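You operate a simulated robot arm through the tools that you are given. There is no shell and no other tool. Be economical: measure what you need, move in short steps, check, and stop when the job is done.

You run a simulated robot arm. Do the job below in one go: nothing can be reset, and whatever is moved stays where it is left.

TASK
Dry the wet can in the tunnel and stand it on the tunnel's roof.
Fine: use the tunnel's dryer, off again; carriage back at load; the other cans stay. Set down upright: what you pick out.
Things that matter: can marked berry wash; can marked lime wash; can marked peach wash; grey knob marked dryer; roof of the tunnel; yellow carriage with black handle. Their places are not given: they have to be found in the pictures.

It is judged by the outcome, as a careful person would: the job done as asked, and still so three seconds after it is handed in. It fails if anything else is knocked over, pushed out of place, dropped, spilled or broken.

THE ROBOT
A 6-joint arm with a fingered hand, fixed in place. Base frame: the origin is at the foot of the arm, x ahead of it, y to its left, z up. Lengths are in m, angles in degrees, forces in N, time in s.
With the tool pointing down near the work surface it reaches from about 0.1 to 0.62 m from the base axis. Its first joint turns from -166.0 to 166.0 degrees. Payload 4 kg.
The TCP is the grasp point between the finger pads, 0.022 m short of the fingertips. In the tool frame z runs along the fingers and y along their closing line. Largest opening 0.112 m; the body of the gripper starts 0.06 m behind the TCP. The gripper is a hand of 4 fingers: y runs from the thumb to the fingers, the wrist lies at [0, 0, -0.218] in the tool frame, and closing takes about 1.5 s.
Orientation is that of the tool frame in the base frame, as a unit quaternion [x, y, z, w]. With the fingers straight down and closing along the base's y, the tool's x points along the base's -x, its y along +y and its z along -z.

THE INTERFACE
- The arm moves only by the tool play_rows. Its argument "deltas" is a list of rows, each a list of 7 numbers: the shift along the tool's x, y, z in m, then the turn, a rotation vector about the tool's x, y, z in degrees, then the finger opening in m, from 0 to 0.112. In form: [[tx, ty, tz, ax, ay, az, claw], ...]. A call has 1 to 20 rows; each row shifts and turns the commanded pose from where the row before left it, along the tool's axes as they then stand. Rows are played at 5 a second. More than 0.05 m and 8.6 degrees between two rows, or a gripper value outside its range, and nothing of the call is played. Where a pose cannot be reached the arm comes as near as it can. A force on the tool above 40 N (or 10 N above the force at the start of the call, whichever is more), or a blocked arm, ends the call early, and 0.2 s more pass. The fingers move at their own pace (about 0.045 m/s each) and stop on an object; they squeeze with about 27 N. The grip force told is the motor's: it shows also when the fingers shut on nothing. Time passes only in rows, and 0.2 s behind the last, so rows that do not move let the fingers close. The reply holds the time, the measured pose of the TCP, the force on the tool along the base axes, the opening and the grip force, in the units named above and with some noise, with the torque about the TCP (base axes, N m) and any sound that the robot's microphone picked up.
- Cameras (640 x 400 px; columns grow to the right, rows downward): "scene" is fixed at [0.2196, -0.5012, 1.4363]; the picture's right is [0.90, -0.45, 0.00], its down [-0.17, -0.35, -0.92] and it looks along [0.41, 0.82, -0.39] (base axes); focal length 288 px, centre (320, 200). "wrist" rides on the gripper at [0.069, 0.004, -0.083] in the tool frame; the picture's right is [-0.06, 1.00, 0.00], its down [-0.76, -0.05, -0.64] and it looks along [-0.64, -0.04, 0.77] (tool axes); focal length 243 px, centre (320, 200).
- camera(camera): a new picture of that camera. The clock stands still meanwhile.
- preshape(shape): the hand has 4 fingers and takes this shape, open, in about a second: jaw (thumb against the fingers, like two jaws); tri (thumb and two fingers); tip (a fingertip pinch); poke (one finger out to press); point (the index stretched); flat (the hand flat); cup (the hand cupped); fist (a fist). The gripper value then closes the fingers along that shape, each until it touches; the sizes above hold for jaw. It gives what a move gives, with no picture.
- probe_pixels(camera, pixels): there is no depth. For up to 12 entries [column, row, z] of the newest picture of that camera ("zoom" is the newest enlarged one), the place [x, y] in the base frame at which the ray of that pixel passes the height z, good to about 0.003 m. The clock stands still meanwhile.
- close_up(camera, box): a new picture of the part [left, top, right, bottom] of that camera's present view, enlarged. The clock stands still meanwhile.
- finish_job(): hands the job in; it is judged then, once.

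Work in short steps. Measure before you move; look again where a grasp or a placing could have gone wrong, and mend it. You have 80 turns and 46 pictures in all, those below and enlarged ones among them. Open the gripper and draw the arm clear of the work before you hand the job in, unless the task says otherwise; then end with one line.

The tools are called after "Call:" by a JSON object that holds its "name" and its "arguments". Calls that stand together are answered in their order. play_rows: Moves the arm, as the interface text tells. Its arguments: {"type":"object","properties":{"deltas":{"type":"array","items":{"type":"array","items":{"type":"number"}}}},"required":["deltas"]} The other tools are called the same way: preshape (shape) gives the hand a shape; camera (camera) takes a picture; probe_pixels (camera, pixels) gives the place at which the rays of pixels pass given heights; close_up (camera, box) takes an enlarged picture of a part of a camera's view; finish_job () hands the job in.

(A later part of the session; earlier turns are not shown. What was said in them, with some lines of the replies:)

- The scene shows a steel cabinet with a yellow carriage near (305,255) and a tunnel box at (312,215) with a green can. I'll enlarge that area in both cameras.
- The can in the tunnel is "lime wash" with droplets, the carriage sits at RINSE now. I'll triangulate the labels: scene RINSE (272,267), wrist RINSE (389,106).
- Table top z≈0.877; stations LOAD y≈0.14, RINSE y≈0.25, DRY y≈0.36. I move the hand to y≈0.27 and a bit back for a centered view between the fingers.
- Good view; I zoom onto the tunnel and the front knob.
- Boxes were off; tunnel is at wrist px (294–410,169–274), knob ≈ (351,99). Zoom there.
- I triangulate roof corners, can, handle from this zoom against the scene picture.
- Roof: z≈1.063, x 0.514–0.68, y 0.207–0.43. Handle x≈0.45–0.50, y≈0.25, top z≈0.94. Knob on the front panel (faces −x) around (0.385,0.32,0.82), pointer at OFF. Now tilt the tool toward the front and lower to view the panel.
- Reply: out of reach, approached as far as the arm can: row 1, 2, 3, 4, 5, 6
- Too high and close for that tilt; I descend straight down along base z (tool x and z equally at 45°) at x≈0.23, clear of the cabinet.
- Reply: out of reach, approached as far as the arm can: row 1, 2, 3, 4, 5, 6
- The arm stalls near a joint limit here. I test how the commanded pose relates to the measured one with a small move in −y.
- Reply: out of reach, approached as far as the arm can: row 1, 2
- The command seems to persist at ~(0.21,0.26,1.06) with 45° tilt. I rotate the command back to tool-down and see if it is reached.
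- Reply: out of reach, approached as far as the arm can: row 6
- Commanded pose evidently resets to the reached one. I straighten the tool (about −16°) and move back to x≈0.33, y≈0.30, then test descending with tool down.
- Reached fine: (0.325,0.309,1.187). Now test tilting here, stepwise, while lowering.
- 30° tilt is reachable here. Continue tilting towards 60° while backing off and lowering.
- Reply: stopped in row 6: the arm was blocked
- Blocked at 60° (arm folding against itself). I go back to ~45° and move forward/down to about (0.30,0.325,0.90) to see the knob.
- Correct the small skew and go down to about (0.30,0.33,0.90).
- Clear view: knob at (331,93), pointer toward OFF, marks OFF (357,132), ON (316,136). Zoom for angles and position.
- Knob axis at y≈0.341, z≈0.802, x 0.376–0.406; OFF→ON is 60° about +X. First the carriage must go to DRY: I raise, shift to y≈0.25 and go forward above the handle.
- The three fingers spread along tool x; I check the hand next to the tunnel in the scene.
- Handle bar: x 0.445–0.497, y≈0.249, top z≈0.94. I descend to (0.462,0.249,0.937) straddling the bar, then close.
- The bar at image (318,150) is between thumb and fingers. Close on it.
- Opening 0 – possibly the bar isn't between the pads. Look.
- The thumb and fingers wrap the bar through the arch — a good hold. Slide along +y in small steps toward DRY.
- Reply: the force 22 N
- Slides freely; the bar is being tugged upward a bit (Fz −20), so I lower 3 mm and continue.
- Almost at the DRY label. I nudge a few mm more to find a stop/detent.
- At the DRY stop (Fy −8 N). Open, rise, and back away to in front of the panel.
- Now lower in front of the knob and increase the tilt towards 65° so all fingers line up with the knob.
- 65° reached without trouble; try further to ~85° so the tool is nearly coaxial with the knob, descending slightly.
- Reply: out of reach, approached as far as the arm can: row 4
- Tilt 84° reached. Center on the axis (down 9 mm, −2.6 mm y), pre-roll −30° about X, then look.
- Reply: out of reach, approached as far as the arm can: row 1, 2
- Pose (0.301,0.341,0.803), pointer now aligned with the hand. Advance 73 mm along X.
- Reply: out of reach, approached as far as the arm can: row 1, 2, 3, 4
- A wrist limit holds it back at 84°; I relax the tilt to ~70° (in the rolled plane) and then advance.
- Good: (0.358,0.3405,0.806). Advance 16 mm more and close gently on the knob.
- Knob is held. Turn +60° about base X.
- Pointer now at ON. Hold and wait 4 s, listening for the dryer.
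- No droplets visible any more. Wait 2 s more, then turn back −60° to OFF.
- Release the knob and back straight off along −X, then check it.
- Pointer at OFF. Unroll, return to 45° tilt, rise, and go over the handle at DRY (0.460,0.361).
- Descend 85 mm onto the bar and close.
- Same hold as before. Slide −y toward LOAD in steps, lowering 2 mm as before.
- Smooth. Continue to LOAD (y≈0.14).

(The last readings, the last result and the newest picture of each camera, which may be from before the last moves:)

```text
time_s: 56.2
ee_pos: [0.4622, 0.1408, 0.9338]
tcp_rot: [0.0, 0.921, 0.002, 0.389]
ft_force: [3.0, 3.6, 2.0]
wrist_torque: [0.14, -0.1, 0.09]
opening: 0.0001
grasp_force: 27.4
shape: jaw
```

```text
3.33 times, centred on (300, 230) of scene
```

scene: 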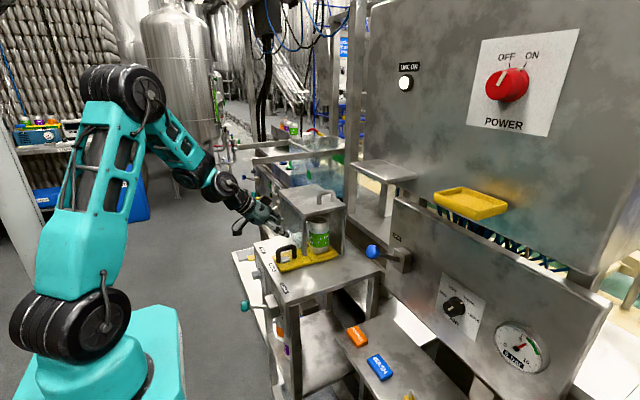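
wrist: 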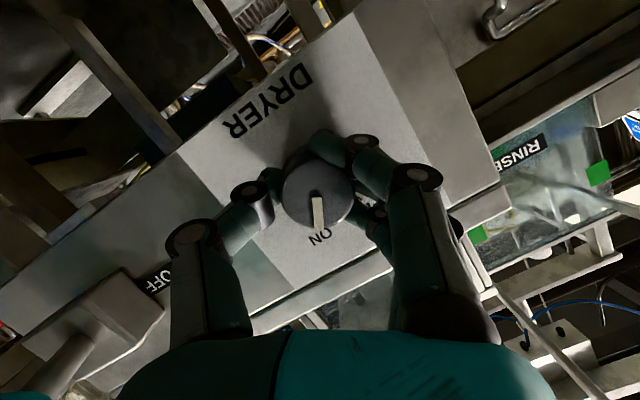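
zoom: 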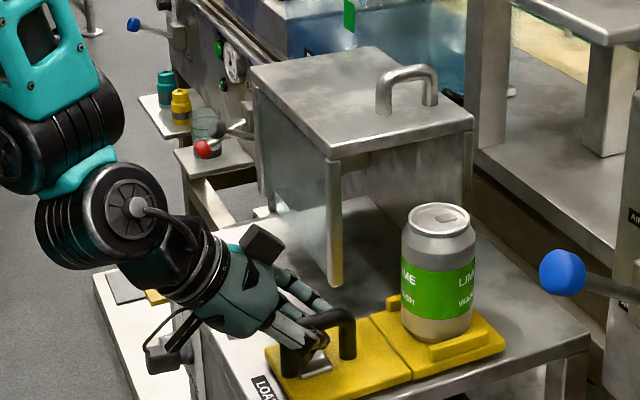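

The can is dry (no droplets). Nudge a few mm for the stop, then release and rise.

Call:
{"name": "play_rows", "arguments": {"deltas": [[0, -0.003, 0, 0, 0, 0, 0], [0, -0.002, 0, 0, 0, 0, 0], [0, 0, 0, 0, 0, 0, 0]]}}

Call:
{"name": "probe_pixels", "arguments": {"camera": "zoom", "pixels": [[440, 214, 1.01], [440, 214, 1.03], [440, 335, 0.9], [403, 240, 1.0], [476, 240, 1.0], [410, 90, 1.09], [385, 112, 1.063], [430, 105, 1.063]]}}

```text
time_s: 57.0
ee_pos: [0.4622, 0.138, 0.9333]
tcp_rot: [-0.001, 0.921, 0.003, 0.39]
ft_force: [3.4, 20.0, -0.3]
wrist_torque: [0.26, -0.18, 0.15]
opening: 0.0
grasp_force: 27.2
shape: jaw
```

```text
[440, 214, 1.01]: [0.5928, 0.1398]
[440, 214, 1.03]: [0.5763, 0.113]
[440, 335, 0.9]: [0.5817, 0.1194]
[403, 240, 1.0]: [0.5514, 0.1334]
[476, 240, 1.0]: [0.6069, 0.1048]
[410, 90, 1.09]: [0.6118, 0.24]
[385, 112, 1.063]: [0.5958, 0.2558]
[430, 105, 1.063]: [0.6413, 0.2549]
```

At the LOAD stop (20 N). Release, rise 0.13, yaw +30° (to keep the fingers clear of the tunnel mouth), and move to a standoff behind the can.

Call:
{"name": "play_rows", "arguments": {"deltas": [[0, 0.002, 0, 0, 0, 0, 0.06], [0, 0, 0, 0, 0, 0, 0.06], [0, 0, 0, 0, 0, 0, 0.06], [0, 0, 0, 0, 0, 0, 0.06], [-0.023, 0, -0.023, 0, 0, 0, 0.06], [-0.023, 0, -0.023, 0, 0, 0, 0.06], [-0.023, 0, -0.023, 0, 0, 0, 0.06], [-0.023, 0, -0.023, 0, 0, 0, 0.07], [0, 0, 0, -5.3, 0, -5.3, 0.1], [0, 0, 0, -5.3, 0, -5.3, 0.1], [0, 0, 0, -5.3, 0, -5.3, 0.1], [0, 0, 0, -5.3, 0, -5.3, 0.1], [-0.006, -0.021, 0.006, 0, 0, 0, 0.1], [-0.006, -0.021, 0.006, 0, 0, 0, 0.1], [-0.006, -0.021, 0.006, 0, 0, 0, 0.1], [0, 0, 0, 0, 0, 0, 0.1]]}}

Call:
{"name": "camera", "arguments": {"camera": "wrist"}}

Call:
{"name": "close_up", "arguments": {"camera": "scene", "box": [220, 170, 380, 290]}}

```text
time_s: 60.4
ee_pos: [0.5146, 0.095, 1.0638]
tcp_rot: [-0.24, 0.889, 0.099, 0.376]
ft_force: [0.0, 0.3, -0.8]
wrist_torque: [0.02, 0.02, 0.01]
opening: 0.0999
grasp_force: 0.0
shape: jaw
```

```text
12 pictures are left
```

wrist: 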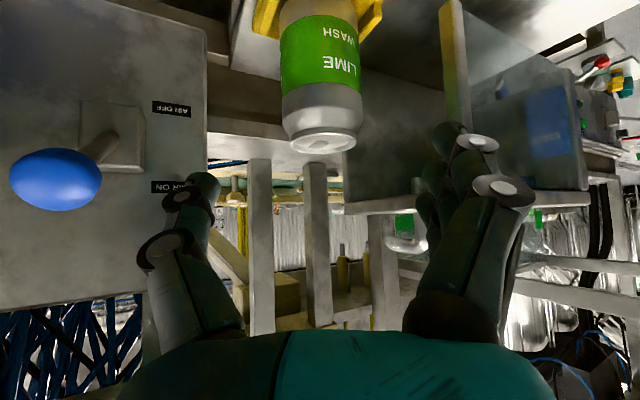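

```text
3.33 times, centred on (300, 230) of scene
```

zoom: 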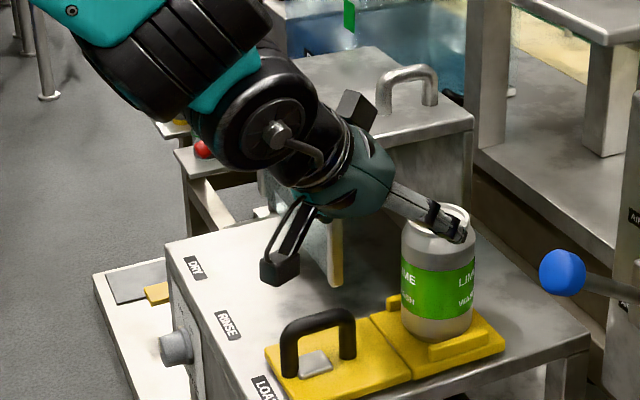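

Can is centered (col ~318). Check its position from this view.

Call:
{"name": "probe_pixels", "arguments": {"camera": "wrist", "pixels": [[322, 143, 1.01], [322, 143, 1.0], [322, 143, 1.02], [282, 100, 0.99], [362, 100, 0.99]]}}

```text
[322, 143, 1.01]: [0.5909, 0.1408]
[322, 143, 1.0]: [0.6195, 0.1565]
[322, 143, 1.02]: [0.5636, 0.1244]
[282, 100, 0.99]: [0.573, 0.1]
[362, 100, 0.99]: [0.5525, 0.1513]
```

Lid center (0.59,0.14,1.01). Advance 0.121 m along the tool axis to straddle the can.

Call:
{"name": "play_rows", "arguments": {"deltas": [[0.001, 0.0007, 0.025, 0, 0, 0, 0.1], [0.001, 0.0007, 0.025, 0, 0, 0, 0.1], [0, 0, 0.025, 0, 0, 0, 0.1], [0, 0, 0.025, 0, 0, 0, 0.1], [0, 0, 0.021, 0, 0, 0, 0.1], [0, 0, 0, 0, 0, 0, 0.1]]}}

Call:
{"name": "camera", "arguments": {"camera": "wrist"}}

Call:
{"name": "close_up", "arguments": {"camera": "scene", "box": [240, 180, 380, 280]}}

```text
time_s: 61.8
ee_pos: [0.5869, 0.1379, 0.9793]
tcp_rot: [-0.239, 0.89, 0.099, 0.377]
ft_force: [0.0, -0.2, 0.4]
wrist_torque: [-0.01, -0.02, 0.0]
opening: 0.0998
grasp_force: 0.2
shape: jaw
```

```text
10 pictures are left
```

wrist: 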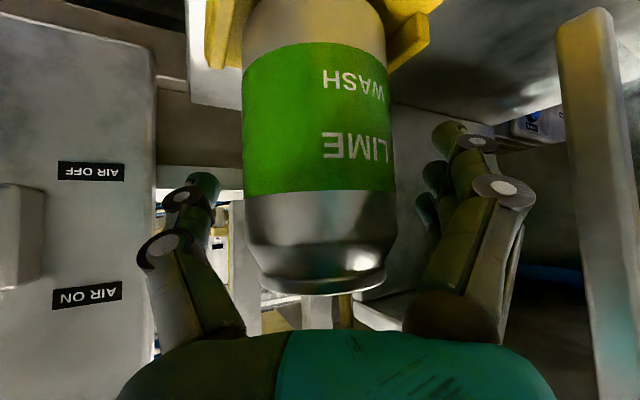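

```text
4.00 times, centred on (310, 230) of scene
```

zoom: 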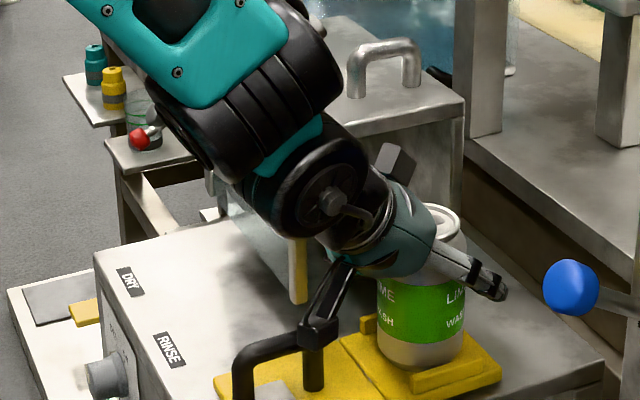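

The can is well between thumb and fingers, no contact. Close on it.

Call:
{"name": "play_rows", "arguments": {"deltas": [[0, 0, 0, 0, 0, 0, 0.08], [0, 0, 0, 0, 0, 0, 0.065], [0, 0, 0, 0, 0, 0, 0.05], [0, 0, 0, 0, 0, 0, 0.045], [0, 0, 0, 0, 0, 0, 0.045], [0, 0, 0, 0, 0, 0, 0.045]]}}

```text
time_s: 63.2
ee_pos: [0.5868, 0.1384, 0.9792]
tcp_rot: [-0.239, 0.89, 0.098, 0.377]
ft_force: [-0.3, -0.5, -0.5]
wrist_torque: [0.06, 0.02, -0.03]
opening: 0.0551
grasp_force: 27.8
shape: jaw
```

Held (opening 0.055). Lift 40 mm, shift −y 40 mm away from the tunnel mouth, then lift to ~1.20.

Call:
{"name": "play_rows", "arguments": {"deltas": [[-0.0107, 0, -0.0104, 0, 0, 0, 0.045], [-0.0143, 0, -0.0139, 0, 0, 0, 0.045], [0.007, -0.0173, -0.0071, 0, 0, 0, 0.045], [0.007, -0.0173, -0.0071, 0, 0, 0, 0.045], [-0.0179, 0, -0.0174, 0, 0, 0, 0.045], [-0.0179, 0, -0.0174, 0, 0, 0, 0.045], [-0.0179, 0, -0.0174, 0, 0, 0, 0.045], [-0.0179, 0, -0.0174, 0, 0, 0, 0.045], [-0.0179, 0, -0.0174, 0, 0, 0, 0.045], [-0.0179, 0, -0.0174, 0, 0, 0, 0.045], [-0.0179, 0, -0.0174, 0, 0, 0, 0.045], [-0.0143, 0, -0.0139, 0, 0, 0, 0.045], [0, 0, 0, 0, 0, 0, 0.045]]}}

Call:
{"name": "camera", "arguments": {"camera": "scene"}}

```text
time_s: 66.0
ee_pos: [0.5864, 0.1011, 1.2088]
tcp_rot: [-0.239, 0.89, 0.099, 0.376]
ft_force: [-0.8, 0.2, -3.7]
wrist_torque: [-0.02, 0.01, -0.02]
opening: 0.0552
grasp_force: 27.4
shape: jaw
```

```text
8 pictures are left
```

scene: 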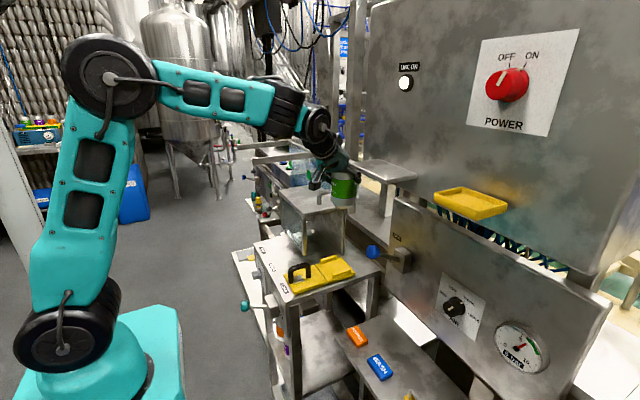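

Can held upright. Carry it over the roof to about (0.566,0.335), clear of the roof handle.

Call:
{"name": "play_rows", "arguments": {"deltas": [[-0.0088, 0.0266, 0.0089, 0, 0, 0, 0.045], [-0.0088, 0.0266, 0.0089, 0, 0, 0, 0.045], [-0.0088, 0.0266, 0.0089, 0, 0, 0, 0.045], [-0.0088, 0.0266, 0.0089, 0, 0, 0, 0.045], [-0.0088, 0.0266, 0.0089, 0, 0, 0, 0.045], [-0.0088, 0.0266, 0.0089, 0, 0, 0, 0.045], [-0.0088, 0.0266, 0.0089, 0, 0, 0, 0.045], [-0.0088, 0.0266, 0.0089, 0, 0, 0, 0.045], [0, 0, 0, 0, 0, 0, 0.045]]}}

Call:
{"name": "close_up", "arguments": {"camera": "scene", "box": [230, 130, 390, 230]}}

```text
time_s: 68.0
ee_pos: [0.5689, 0.3354, 1.208]
tcp_rot: [-0.239, 0.889, 0.099, 0.377]
ft_force: [0.3, -0.8, -3.6]
wrist_torque: [0.01, 0.02, 0.02]
opening: 0.055
grasp_force: 27.4
shape: jaw
```

```text
4.00 times, centred on (310, 180) of scene
```

zoom: 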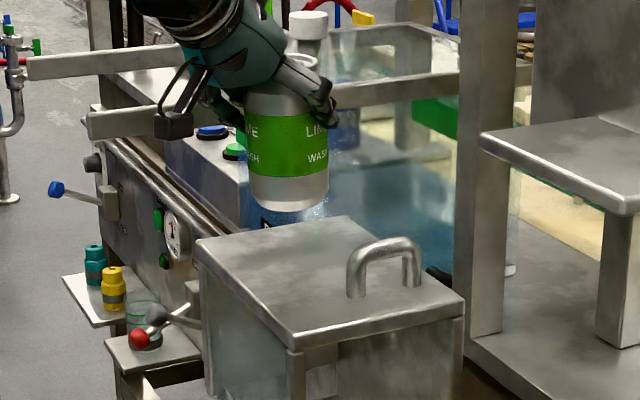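

Upright and above the roof. Descend 50 mm, then creep.

Call:
{"name": "play_rows", "arguments": {"deltas": [[0.0107, 0, 0.0104, 0, 0, 0, 0.045], [0.0107, 0, 0.0104, 0, 0, 0, 0.045], [0.0107, 0, 0.0104, 0, 0, 0, 0.045], [0.0036, 0, 0.0035, 0, 0, 0, 0.045], [0, 0, 0, 0, 0, 0, 0.045]]}}

Call:
{"name": "close_up", "arguments": {"camera": "scene", "box": [260, 150, 360, 230]}}

```text
time_s: 69.2
ee_pos: [0.5679, 0.3341, 1.1576]
tcp_rot: [-0.24, 0.89, 0.098, 0.375]
ft_force: [-0.3, -1.1, -4.0]
wrist_torque: [-0.02, 0.02, 0.0]
opening: 0.0554
grasp_force: 27.4
shape: jaw
```

```text
5.00 times, centred on (310, 190) of scene
```

zoom: 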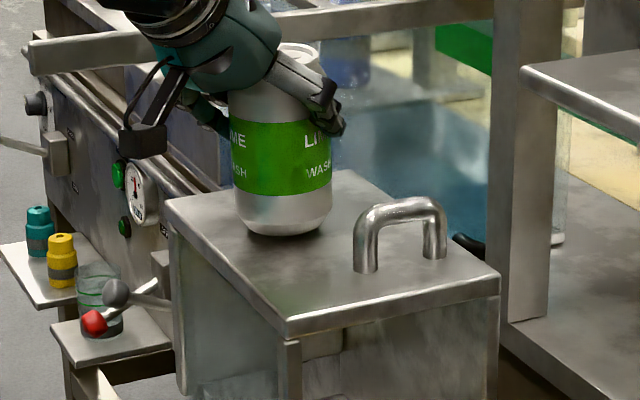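

Nearly on the roof. Creep down 2 mm per row, 8 mm total, watching Fz.

Call:
{"name": "play_rows", "arguments": {"deltas": [[0.0014, 0, 0.0014, 0, 0, 0, 0.045], [0.0014, 0, 0.0014, 0, 0, 0, 0.045], [0.0014, 0, 0.0014, 0, 0, 0, 0.045], [0.0014, 0, 0.0014, 0, 0, 0, 0.045], [0, 0, 0, 0, 0, 0, 0.045]]}}

```text
time_s: 70.4
ee_pos: [0.5687, 0.3348, 1.1521]
tcp_rot: [-0.239, 0.889, 0.098, 0.378]
ft_force: [3.2, 1.4, 9.5]
wrist_torque: [0.04, -0.03, -0.03]
opening: 0.0552
grasp_force: 27.1
shape: jaw
```

Contact (Fz +9.5 N). Open the hand and check before withdrawing.

Call:
{"name": "play_rows", "arguments": {"deltas": [[-0.0007, 0, -0.0007, 0, 0, 0, 0.055], [0, 0, 0, 0, 0, 0, 0.065], [0, 0, 0, 0, 0, 0, 0.075], [0, 0, 0, 0, 0, 0, 0.085], [0, 0, 0, 0, 0, 0, 0.1], [0, 0, 0, 0, 0, 0, 0.1], [0, 0, 0, 0, 0, 0, 0.1]]}}

Call:
{"name": "camera", "arguments": {"camera": "wrist"}}

```text
time_s: 72.0
ee_pos: [0.5676, 0.3342, 1.1521]
tcp_rot: [-0.239, 0.889, 0.099, 0.377]
ft_force: [-0.8, -0.7, 1.1]
wrist_torque: [-0.03, -0.01, 0.01]
opening: 0.1
grasp_force: 0.0
shape: jaw
```

```text
5 pictures are left
```

wrist: 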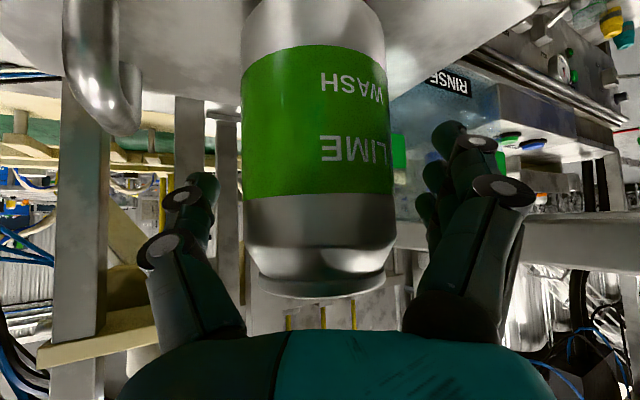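

Fingers are clear on both sides. Withdraw backwards along the tool axis by 0.16 m.

Call:
{"name": "play_rows", "arguments": {"deltas": [[0, 0, -0.01, 0, 0, 0, 0.1], [0, 0, -0.015, 0, 0, 0, 0.1], [0, 0, -0.025, 0, 0, 0, 0.1], [0, 0, -0.03, 0, 0, 0, 0.1], [0, 0, -0.03, 0, 0, 0, 0.1], [0, 0, -0.03, 0, 0, 0, 0.1], [0, 0, -0.02, 0, 0, 0, 0.1], [0, 0, 0, 0, 0, 0, 0.1]]}}

Call:
{"name": "camera", "arguments": {"camera": "scene"}}

Call:
{"name": "close_up", "arguments": {"camera": "scene", "box": [230, 160, 390, 290]}}

```text
time_s: 73.8
ee_pos: [0.4675, 0.2784, 1.2642]
tcp_rot: [-0.239, 0.89, 0.098, 0.376]
ft_force: [-0.2, -0.1, -0.4]
wrist_torque: [0.02, 0.0, 0.01]
opening: 0.0998
grasp_force: 0.0
shape: jaw
```

```text
4 pictures are left
```

scene: 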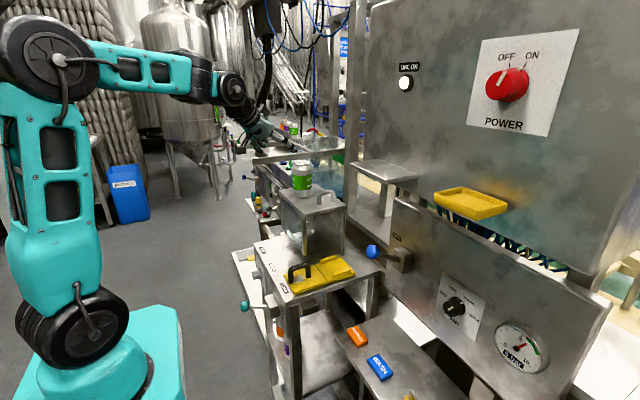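

```text
3.08 times, centred on (310, 225) of scene
```

zoom: 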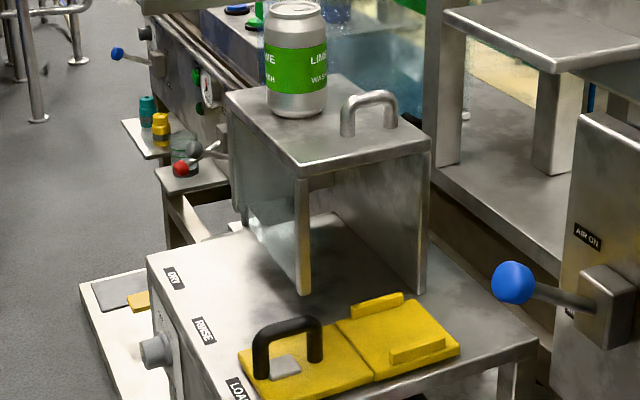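

The can stands upright on the roof and looks dry, with no droplets. The carriage is at LOAD, the dryer is OFF, the other cans haven't moved, and the hand is open and clear. I'm handing the job in.

Call:
{"name": "finish_job", "arguments": {}}

```text
The job is handed in.
```

I dried the lime wash can in the tunnel and stood it upright on the roof. The dryer is off again, the carriage is back at LOAD, and the berry and peach cans were left where they were.
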